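You operate a simulated robot arm through the tools that you are given. There is no shell and no other tool. Be economical: measure what you need, move in short steps, check, and stop when the job is done.

Carry out the task below with a simulated robot arm. There is one attempt and no reset: what you move stays moved.

TASK
Stack the 22 orange plug gauge from the yellow-legged workbench top on top of the 18 orange plug gauge.
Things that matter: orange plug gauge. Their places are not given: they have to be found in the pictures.

It is judged by the outcome, as a careful person would: the job done as asked, and still so three seconds after it is handed in. It fails if anything else is knocked over, pushed out of place, dropped, spilled or broken.

THE ROBOT
A 7-joint arm with a two-finger parallel gripper, fixed in place. Base frame: the origin is at the foot of the arm, x ahead of it, y to its left, z up; the work surface is at about z = 0. Lengths are in m, angles in rad, forces in N, time in s.
With the tool pointing down near the work surface it reaches from about 0.24 to 0.62 m from the base axis. Its first joint turns from -1.152 to 1.152 rad. Payload 2.6 kg.
Tool frame: the origin (TCP) lies between the finger pads and is the grasp point; the fingertips stand 0.03 m ahead of it; z points along the fingers, y is the line along which they close. The gripper opens to 0.094 m. The fingers are 0.028 m wide and 0.01 m thick; the gripper's body (0.05 by 0.096 m) begins 0.055 m behind the TCP.
Orientation is told as [roll, pitch, yaw] about the base's x, y, z axes, in that order, counted from this pose: with the fingers straight down and closing along the base's y, the tool's x points along the base's -x, its y along +y and its z along -z.

THE INTERFACE
- The arm moves only by the tool move_arm. Its argument "targets" is text: rows parted by semicolons, each of 6 numbers parted by spaces: the shift along the tool's x, y, z in units of 40 mm (1.0 is 40 mm), then the turn, a rotation vector about the tool's x, y, z in units of 8 degrees (1.0 is 8 degrees). In form: tx ty tz ax ay az; .... A call has 1 to 12 rows; each row shifts and turns the commanded pose from where the row before left it, along the tool's axes as they then stand. "claw" is the opening in per cent of the stroke, from 0 (shut) to 100 (fully open), set as the call begins (left out, the last holds). A call with a number of a shift or a turn outside -1 to 1 is refused whole. A row lasts 0.2 s, in which the tool goes at most 0.05 m and 0.15 rad; a call with a longer step from one row to the next is refused whole, and so is a gripper value outside its range. A pose out of reach is approached as far as the arm can. The call stops where the force on the tool passes 40 N (or 10 N more than at its start, if that is more) or the arm is blocked; 0.2 s more then pass. The fingers move at their own pace (about 0.072 m/s each) and stop on an object; they squeeze with about 23 N. The grip force told is the motor's: it shows also when the fingers shut on nothing. Time passes only in rows, and 0.2 s behind the last, so rows that do not move let the fingers close. It gives the time, the measured TCP pose, the force on the tool (base axes), the opening and the grip force at its end, in the units of the frame above (readings bear some noise), and new pictures: "pictures" is both (left out), scene, wrist or none.
- Cameras (640 x 400 px; columns grow to the right, rows downward): "scene" is fixed at [0.0144, 0.426, 0.5928]; the picture's right is [-0.90, -0.44, 0.00], its down [-0.17, 0.35, -0.92] and it looks along [0.40, -0.83, -0.39] (base axes); focal length 356 px, centre (320, 200). "wrist" rides on the gripper at [-0.037, 0, -0.058] in the tool frame; the picture's right is [0.00, -1.00, 0.00], its down [0.97, 0.00, -0.24] and it looks along [0.24, 0.00, 0.97] (tool axes); focal length 218 px, centre (320, 200).
- measure_at(camera, pixels): for up to 12 pixels [column, row] of the newest picture of that camera ("zoom" is the newest enlarged one), the place [x, y, z] in the base frame of the surface seen there, good to about 0.002 m, but the place of the scene camera against the robot may be out by one fixed shift of up to 0.018 m in any direction. No time passes.
- close_up(camera, box): a new picture of the part [left, top, right, bottom] of that camera's present view, enlarged. No time passes.
- close_job(): hands the job in; it is judged then, once.

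Work in short steps. Measure before you move; look again where a grasp or a placing could have gone wrong, and mend it. You have 60 turns and 120 pictures in all, the two below and enlarged ones among them. Open the gripper and draw the arm clear of the work before you hand the job in, unless the task says otherwise; then end with one line.

The tools are called after ">>>" as name(argument=value, ...) on one line, values as JSON. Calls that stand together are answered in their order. move_arm: Moves the arm, as the interface text tells. Its arguments: {"type":"object","properties":{"targets":{"type":"string"},"claw":{"type":"number"},"pictures":{"type":"string","enum":["both","scene","wrist","none"]}},"required":["targets"]} The other tools are called the same way: measure_at (camera, pixels) gives the place of the surface under pixels of a picture; close_up (camera, box) takes an enlarged picture of a part of a camera's view; close_job () hands the job in.

At the start:

```text
time: 0.0
tool_pos: [0.3294, -0.193, 0.3959]
ee_rot: [-0.001, 0.001, -0.001]
wrist_force: [0.2, 0.0, 0.5]
width: 0.0941
gripper_force: 0.1
```

scene: 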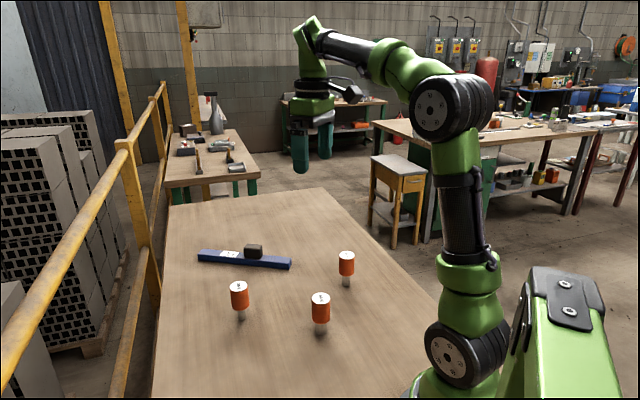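
wrist: 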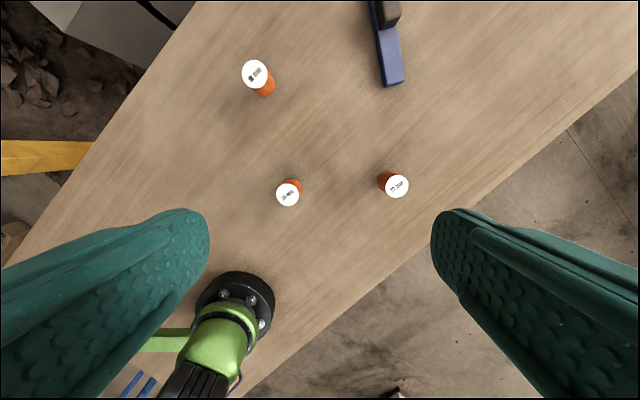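

Three orange plug gauges are visible; I need to read their labels, so I enlarge the wrist view around each one.

>>> close_up(camera="wrist", box=[225, 45, 305, 95])

>>> close_up(camera="wrist", box=[250, 165, 330, 215])

>>> close_up(camera="wrist", box=[355, 160, 435, 210])

>>> close_up(camera="scene", box=[210, 235, 370, 335])

>>> measure_at(camera="wrist", pixels=[[255, 74], [288, 194], [397, 186], [340, 300], [330, 120]])

```text
8.00 times, centred on (265, 70) of wrist
```

zoom: 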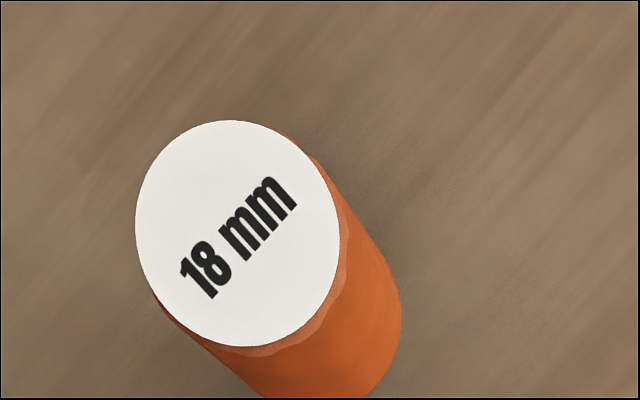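

```text
8.00 times, centred on (290, 190) of wrist
```

zoom: 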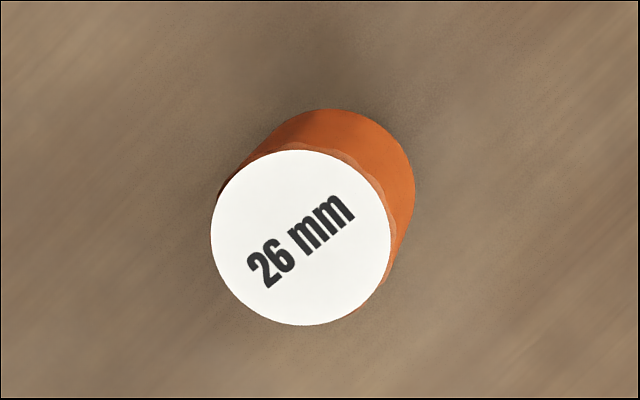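

```text
8.00 times, centred on (395, 185) of wrist
```

zoom: 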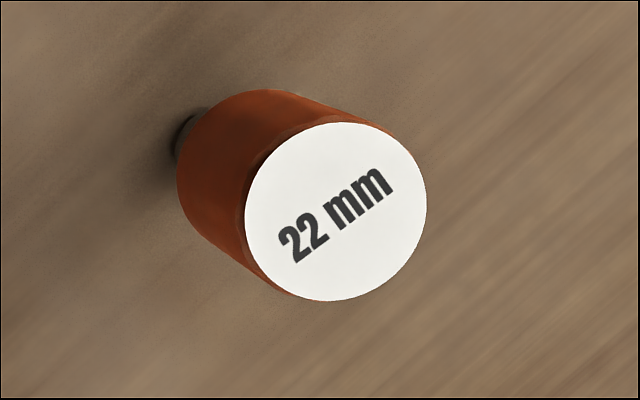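

```text
4.00 times, centred on (290, 285) of scene
```

zoom: 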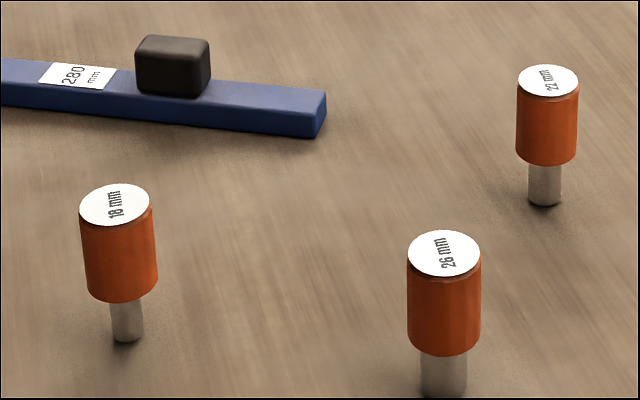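

```text
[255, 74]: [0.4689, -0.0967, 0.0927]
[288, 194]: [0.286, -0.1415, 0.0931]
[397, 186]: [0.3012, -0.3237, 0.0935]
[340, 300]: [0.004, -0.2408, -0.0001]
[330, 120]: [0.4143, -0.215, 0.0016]
```

The labels are read: 22 mm at wrist (397,186), base (0.301,-0.324), and 18 mm at (255,74), base (0.469,-0.097), tops at z≈0.093. I move to above the 22, still high.

>>> move_arm(targets="0.14 -0.654 0.6 0 0 0; 0.14 -0.654 0.6 0 0 0; 0.14 -0.654 0.6 0 0 0; 0.14 -0.654 0.6 0 0 0; 0.14 -0.654 0.6 0 0 0; 0 0 0.5 0 0 0; 0 0 0 0 0 0", claw=100)

```text
time: 1.6
tool_pos: [0.3018, -0.3241, 0.2553]
ee_rot: [0.001, 0.0, 0.0]
wrist_force: [0.6, -0.3, -0.7]
width: 0.0937
gripper_force: 0.0
```

scene: 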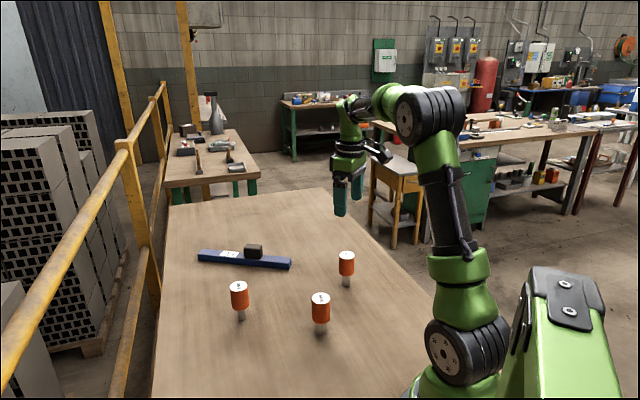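
wrist: 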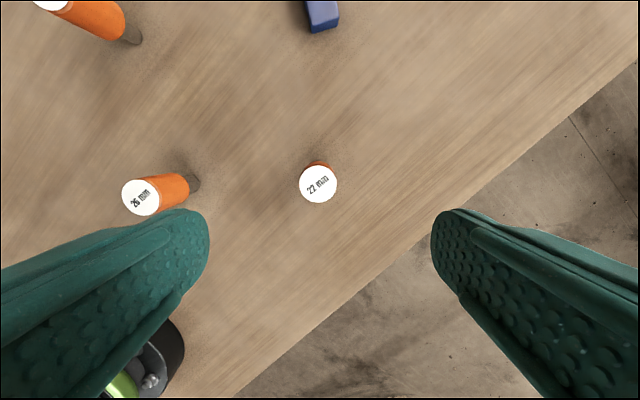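

The 22's top shows at (318,184); I measure its rim to refine the centre, and the sides of the 18's handle/pin for heights.

>>> measure_at(camera="wrist", pixels=[[318, 184], [302, 184], [334, 184], [318, 168], [318, 200], [186, 184], [193, 183], [197, 183], [127, 30], [135, 36], [142, 40], [92, 20]])

```text
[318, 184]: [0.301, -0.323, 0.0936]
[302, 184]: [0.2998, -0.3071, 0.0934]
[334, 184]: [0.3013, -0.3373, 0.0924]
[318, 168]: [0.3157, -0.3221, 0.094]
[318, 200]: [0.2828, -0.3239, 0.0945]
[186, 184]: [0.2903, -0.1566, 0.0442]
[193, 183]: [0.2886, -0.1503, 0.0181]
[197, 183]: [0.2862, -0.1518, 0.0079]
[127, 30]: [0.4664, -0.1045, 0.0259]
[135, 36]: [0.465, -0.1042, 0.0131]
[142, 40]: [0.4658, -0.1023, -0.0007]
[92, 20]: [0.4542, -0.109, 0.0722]
```

The 22's centre is about (0.300,-0.322), its handle spans z≈0.033–0.093. I descend to TCP z≈0.066 with open fingers.

>>> move_arm(targets="0.04 0.05 0.9 0 0 0; 0 0 0.9 0 0 0; 0 0 0.9 0 0 0; 0 0 0.9 0 0 0; 0 0 0.7 0 0 0; 0 0 0.43 0 0 0; 0 0 0 0 0 0", claw=100)

```text
time: 3.2
tool_pos: [0.3003, -0.3224, 0.0652]
ee_rot: [-0.002, -0.001, 0.0]
wrist_force: [-0.1, -0.1, 0.1]
width: 0.0938
gripper_force: 0.1
```

scene: 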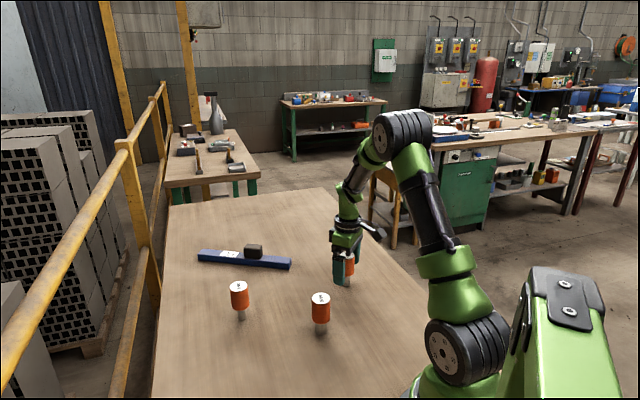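
wrist: 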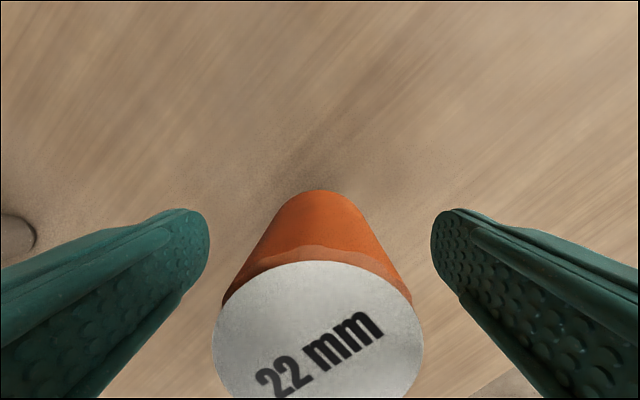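

The gauge sits between the fingers, centred. I close on it.

>>> move_arm(targets="0 0 0 0 0 0; 0 0 0 0 0 0; 0 0 0 0 0 0; 0 0 0 0 0 0; 0 0 0 0 0 0", claw=0, pictures="wrist")

```text
time: 4.4
tool_pos: [0.3001, -0.3216, 0.0662]
ee_rot: [-0.001, -0.001, 0.0]
wrist_force: [-0.3, 0.3, -0.3]
width: 0.0394
gripper_force: 22.7
```

wrist: 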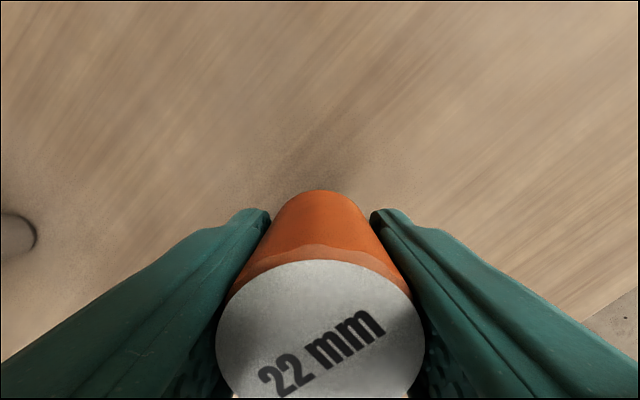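

The grip holds (width 0.039, 22.7 N), with an upright handle. I lift straight up about 0.17 m.

>>> move_arm(targets="0 0 -0.4 0 0 0; 0 0 -0.7 0 0 0; 0 0 -0.8 0 0 0; 0 0 -0.8 0 0 0; 0 0 -0.8 0 0 0; 0 0 -0.7 0 0 0; 0 0 0 0 0 0", claw=0)

```text
time: 6.0
tool_pos: [0.3007, -0.3232, 0.2336]
ee_rot: [0.0, 0.0, 0.0]
wrist_force: [-1.0, 0.2, -2.8]
width: 0.0393
gripper_force: 22.9
```

scene: 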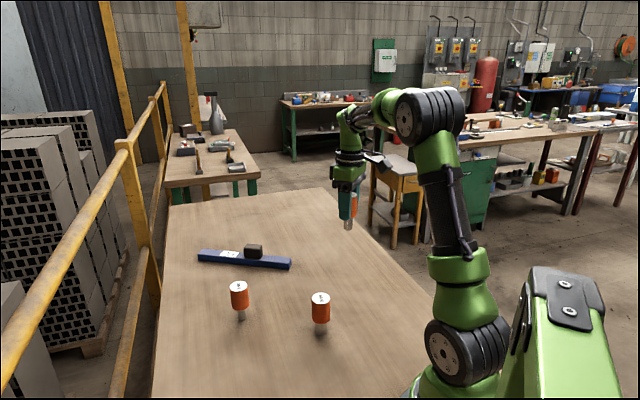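
wrist: 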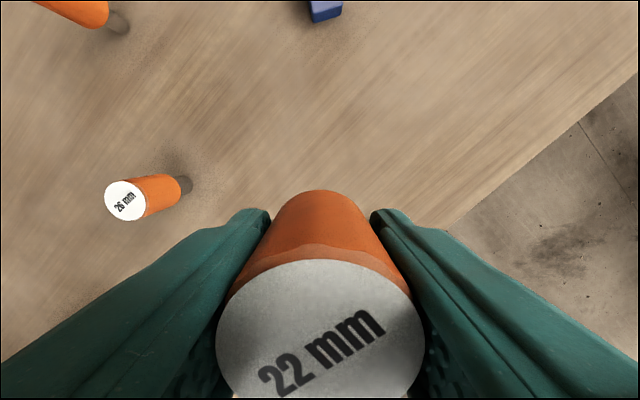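

The gauge came up. I carry it at this height to x≈0.41, y≈-0.098, short of the 18, to measure that one's top unobstructed.

>>> move_arm(targets="-0.3 0.6 0 0 0 0; -0.35 0.72 0 0 0 0; -0.35 0.72 0 0 0 0; -0.35 0.72 0 0 0 0; -0.35 0.72 0 0 0 0; -0.35 0.72 0 0 0 0; -0.35 0.72 0 0 0 0; -0.35 0.7 0 0 0 0; 0 0 0 0 0 0; 0 0 0 0 0 0", claw=0)

```text
time: 8.2
tool_pos: [0.4097, -0.0974, 0.233]
ee_rot: [-0.001, 0.0, 0.0]
wrist_force: [0.0, -0.6, -1.6]
width: 0.0392
gripper_force: 23.2
```

scene: 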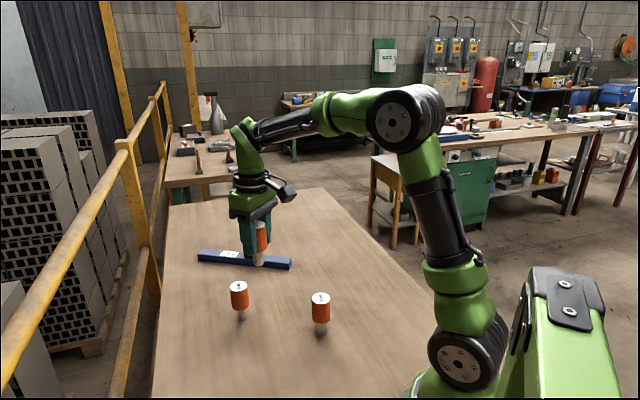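
wrist: 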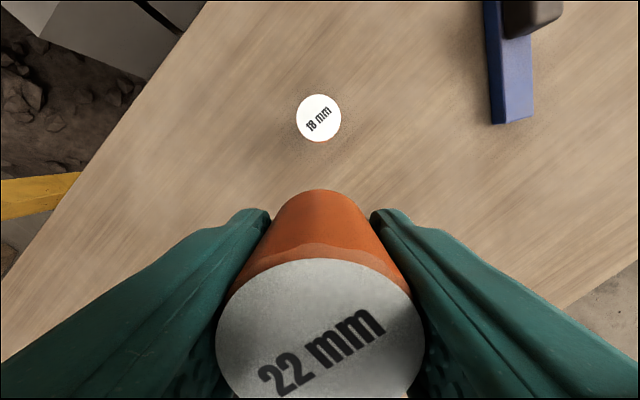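

The 18's top is at (319,118); I measure its rim for the centre, and the held gauge's top to check its offset.

>>> measure_at(camera="wrist", pixels=[[319, 118], [298, 118], [339, 118], [319, 97], [319, 138], [304, 104], [334, 104], [304, 132], [334, 132], [320, 266], [220, 345], [420, 345]])

>>> close_up(camera="wrist", box=[279, 93, 359, 143])

```text
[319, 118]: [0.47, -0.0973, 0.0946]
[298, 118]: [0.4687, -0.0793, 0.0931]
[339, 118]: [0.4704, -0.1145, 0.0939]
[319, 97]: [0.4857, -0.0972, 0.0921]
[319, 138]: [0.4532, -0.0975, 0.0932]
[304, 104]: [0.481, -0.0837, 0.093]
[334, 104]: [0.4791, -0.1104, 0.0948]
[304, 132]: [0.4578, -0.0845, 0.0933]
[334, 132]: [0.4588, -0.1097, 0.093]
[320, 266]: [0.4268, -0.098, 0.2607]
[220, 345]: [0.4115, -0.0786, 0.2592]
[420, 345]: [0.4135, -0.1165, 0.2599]
```

```text
8.00 times, centred on (319, 118) of wrist
```

zoom: 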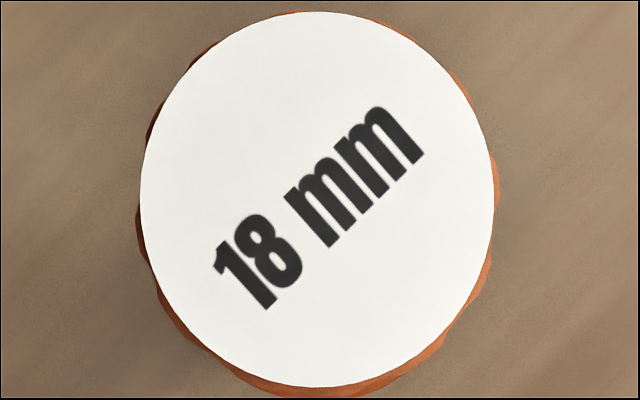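

The 18's centre is (0.4695,-0.097), so I shift 0.060 m ahead, then descend to about 1 cm above contact.

>>> move_arm(targets="-0.5 0 0 0 0 0; -0.6 0 0 0 0 0; -0.39 0 0 0 0 0; 0 0 0 0 0 0; 0 0 0.5 0 0 0; 0 0 0.6 0 0 0; 0 0 0.5 0 0 0; 0 0 0 0 0 0; 0 0 0 0 0 0", claw=0)

>>> close_up(camera="scene", box=[176, 230, 304, 330])

```text
time: 10.2
tool_pos: [0.4702, -0.097, 0.1692]
ee_rot: [0.001, 0.0, 0.001]
wrist_force: [-0.7, -0.1, -1.7]
width: 0.0395
gripper_force: 23.0
```

scene: 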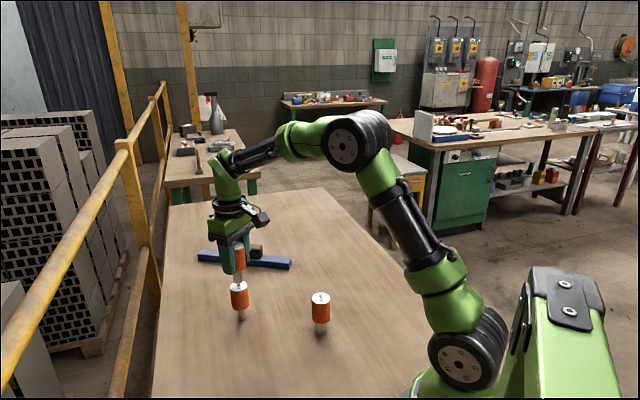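
wrist: 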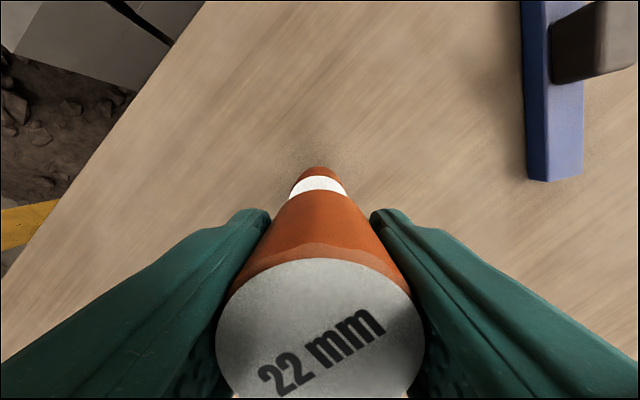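

```text
4.00 times, centred on (240, 280) of scene
```

zoom: 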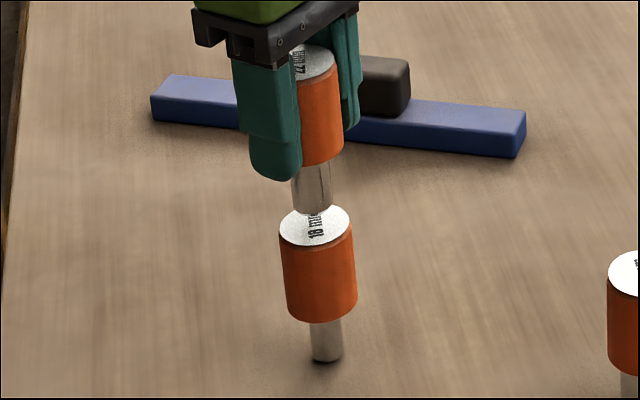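

The pin hangs about 1 cm above the 18's top, on its axis. I lower gently in small steps, watching the force.

>>> move_arm(targets="0 0 0.08 0 0 0; 0 0 0.06 0 0 0; 0 0 0.04 0 0 0; 0 0 0.025 0 0 0; 0 0 0 0 0 0", claw=0, pictures="none")

>>> close_up(camera="scene", box=[208, 250, 272, 300])

```text
time: 11.4
tool_pos: [0.4697, -0.0962, 0.1609]
ee_rot: [0.001, 0.0, 0.0]
wrist_force: [-1.3, -0.6, -1.0]
width: 0.0397
gripper_force: 22.3
```

```text
8.00 times, centred on (240, 275) of scene
```

zoom: 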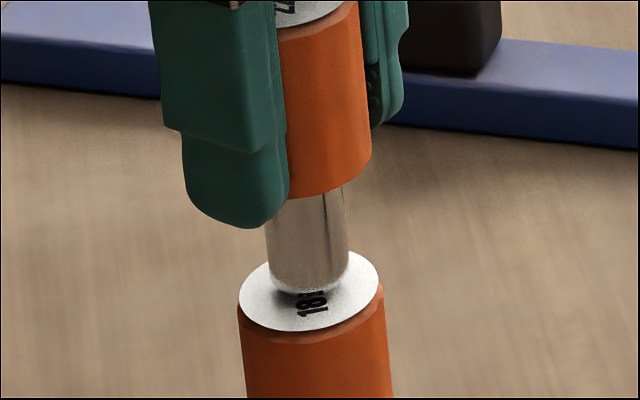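

No contact force yet; a small gap remains. I lower in sub-millimetre steps.

>>> move_arm(targets="0 0 0.02 0 0 0; 0 0 0.015 0 0 0; 0 0 0 0 0 0; 0 0 0 0 0 0", claw=0, pictures="none")

>>> close_up(camera="scene", box=[224, 265, 256, 290])

```text
time: 12.4
tool_pos: [0.4692, -0.0972, 0.1598]
ee_rot: [0.001, 0.0, 0.0]
wrist_force: [0.6, -0.1, -1.3]
width: 0.0397
gripper_force: 22.8
```

```text
16.00 times, centred on (240, 278) of scene
```

zoom: 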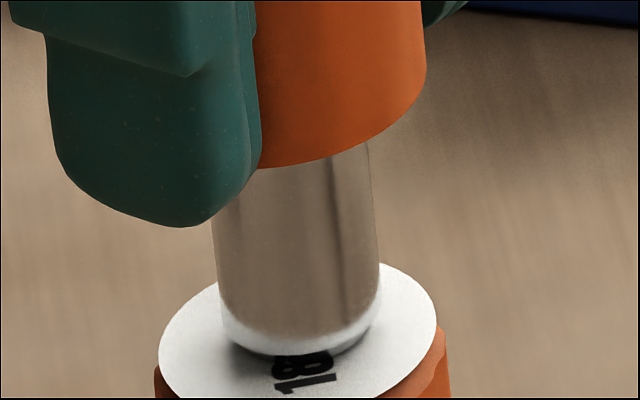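

Still no contact force; I continue down in small steps.

>>> move_arm(targets="0 0 0.02 0 0 0; 0 0 0.02 0 0 0; 0 0 0 0 0 0; 0 0 0 0 0 0", claw=0, pictures="none")

>>> close_up(camera="scene", box=[224, 265, 256, 290])

```text
time: 13.4
tool_pos: [0.4693, -0.0972, 0.159]
ee_rot: [0.0, -0.001, 0.0]
wrist_force: [0.6, 0.4, -1.6]
width: 0.0393
gripper_force: 22.4
```

```text
16.00 times, centred on (240, 278) of scene
```

zoom: 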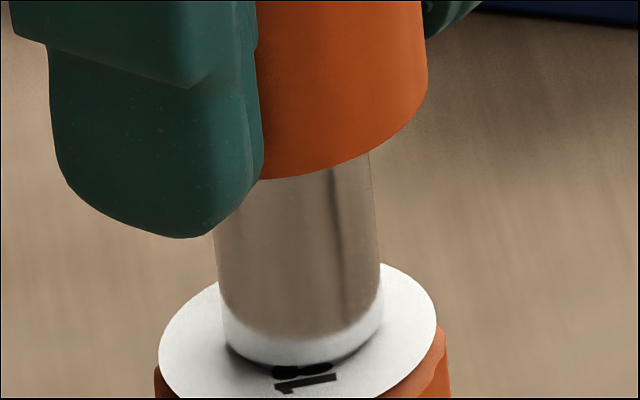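

The pin moved down another ~1.5 mm in view, with no contact yet. I keep stepping.

>>> move_arm(targets="0 0 0.015 0 0 0; 0 0 0.015 0 0 0; 0 0 0 0 0 0; 0 0 0 0 0 0", claw=0, pictures="none")

>>> close_up(camera="scene", box=[224, 265, 256, 290])

```text
time: 14.4
tool_pos: [0.4707, -0.0975, 0.1589]
ee_rot: [0.001, -0.002, 0.0]
wrist_force: [-1.7, -1.0, 10.0]
width: 0.0393
gripper_force: 23.0
```

```text
16.00 times, centred on (240, 278) of scene
```

zoom: 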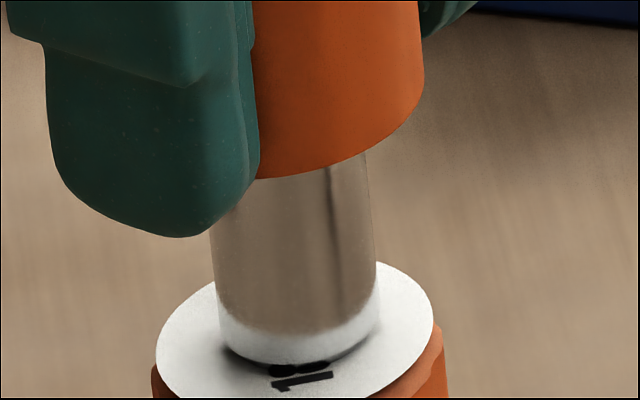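

Contact: 10 N upward. I ease off ~0.5 mm to relieve the push, then check.

>>> move_arm(targets="0 0 -0.013 0 0 0; 0 0 0 0 0 0; 0 0 0 0 0 0", claw=0, pictures="none")

```text
time: 15.2
tool_pos: [0.4695, -0.0968, 0.1584]
ee_rot: [-0.001, 0.0, 0.001]
wrist_force: [-0.8, 0.1, 8.9]
width: 0.0394
gripper_force: 22.8
```

>>> move_arm(targets="0 0 -0.012 0 0 0; 0 0 0 0 0 0; 0 0 0 0 0 0", claw=0, pictures="none")

```text
time: 16.0
tool_pos: [0.4702, -0.0967, 0.158]
ee_rot: [0.0, -0.001, -0.001]
wrist_force: [-0.1, -0.5, 4.2]
width: 0.0395
gripper_force: 22.6
```

The push is down to ~4 N and the pin is seated. I open the gripper while holding still.

>>> move_arm(targets="0 0 0 0 0 0; 0 0 0 0 0 0; 0 0 0 0 0 0; 0 0 0 0 0 0; 0 0 0 0 0 0", claw=100)

>>> close_up(camera="scene", box=[176, 230, 304, 330])

```text
time: 17.2
tool_pos: [0.47, -0.0965, 0.1587]
ee_rot: [0.001, 0.001, -0.001]
wrist_force: [-0.1, -0.4, 0.3]
width: 0.0942
gripper_force: 0.0
```

scene: 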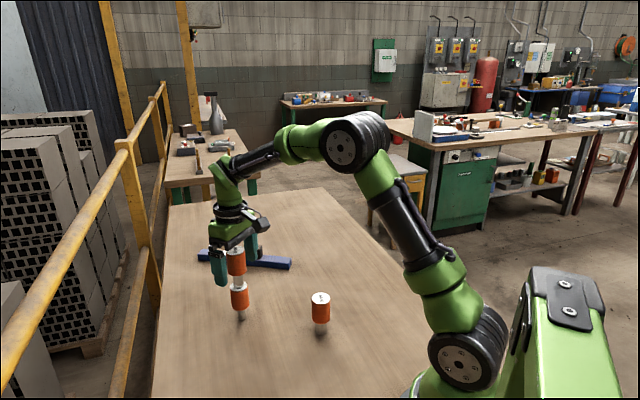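
wrist: 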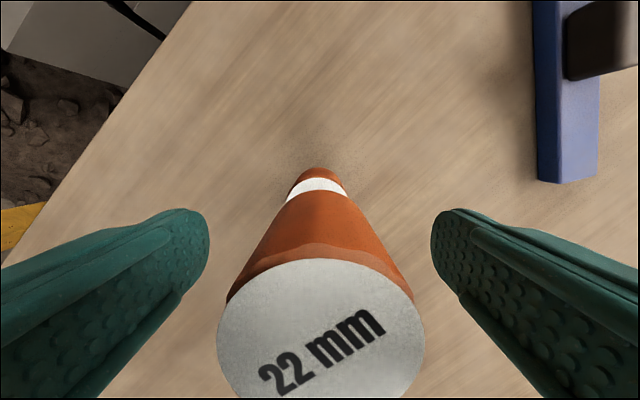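

```text
4.00 times, centred on (240, 280) of scene
```

zoom: 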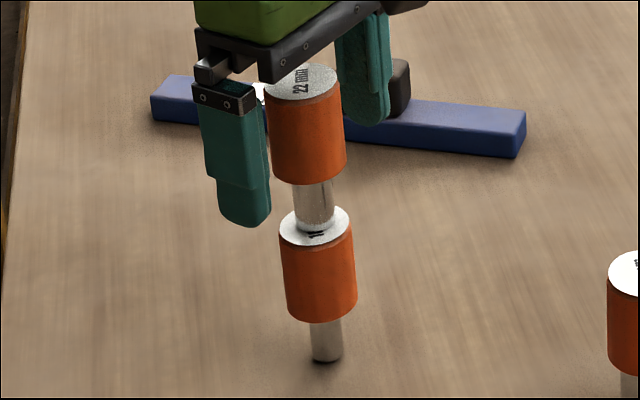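

The stack stands free between the open fingers. I withdraw straight up.

>>> move_arm(targets="0 0 -0.3 0 0 0; 0 0 -0.6 0 0 0; 0 0 -0.7 0 0 0; 0 0 -0.7 0 0 0; 0 0 -0.7 0 0 0; 0 0 -0.5 0 0 0; 0.7 0 0 0 0 0; 0.7 0 0 0 0 0; 0.7 0 0 0 0 0; 0 0 0 0 0 0", claw=100)

>>> close_up(camera="scene", box=[176, 230, 304, 330])

```text
time: 19.4
tool_pos: [0.3859, -0.0971, 0.2978]
ee_rot: [-0.001, 0.001, -0.002]
wrist_force: [-0.4, 0.2, 0.1]
width: 0.0938
gripper_force: 0.0
```

scene: 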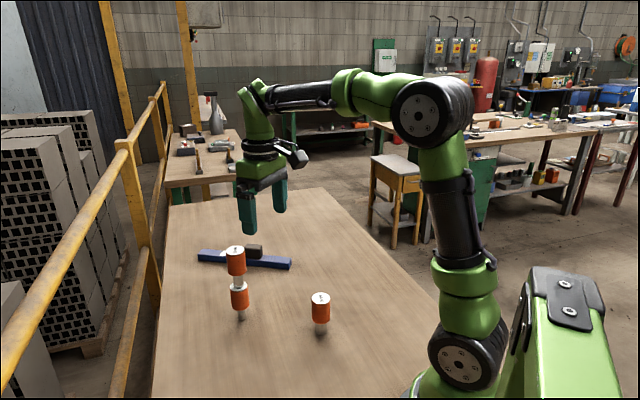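
wrist: 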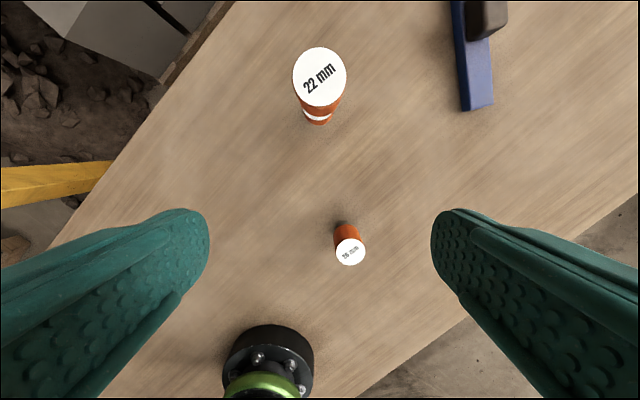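

```text
4.00 times, centred on (240, 280) of scene
```

zoom: 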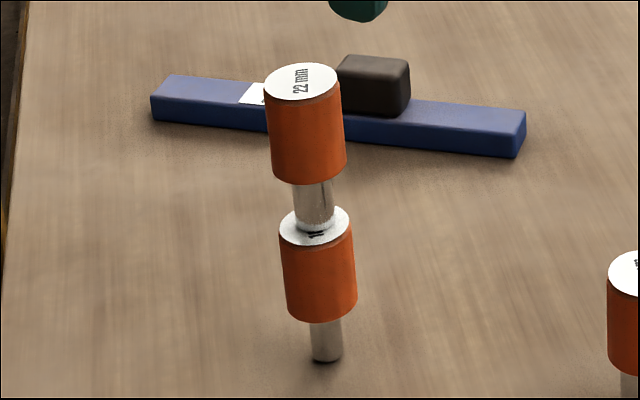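

The stack stands steady, the other items are undisturbed and the arm is clear, so I hand in.

>>> close_job()

```text
The job is handed in.
```

The 22 mm orange plug gauge is stacked on top of the 18 mm one. It was standing steady at the last check, with the gripper open, the arm drawn clear and the other items undisturbed.
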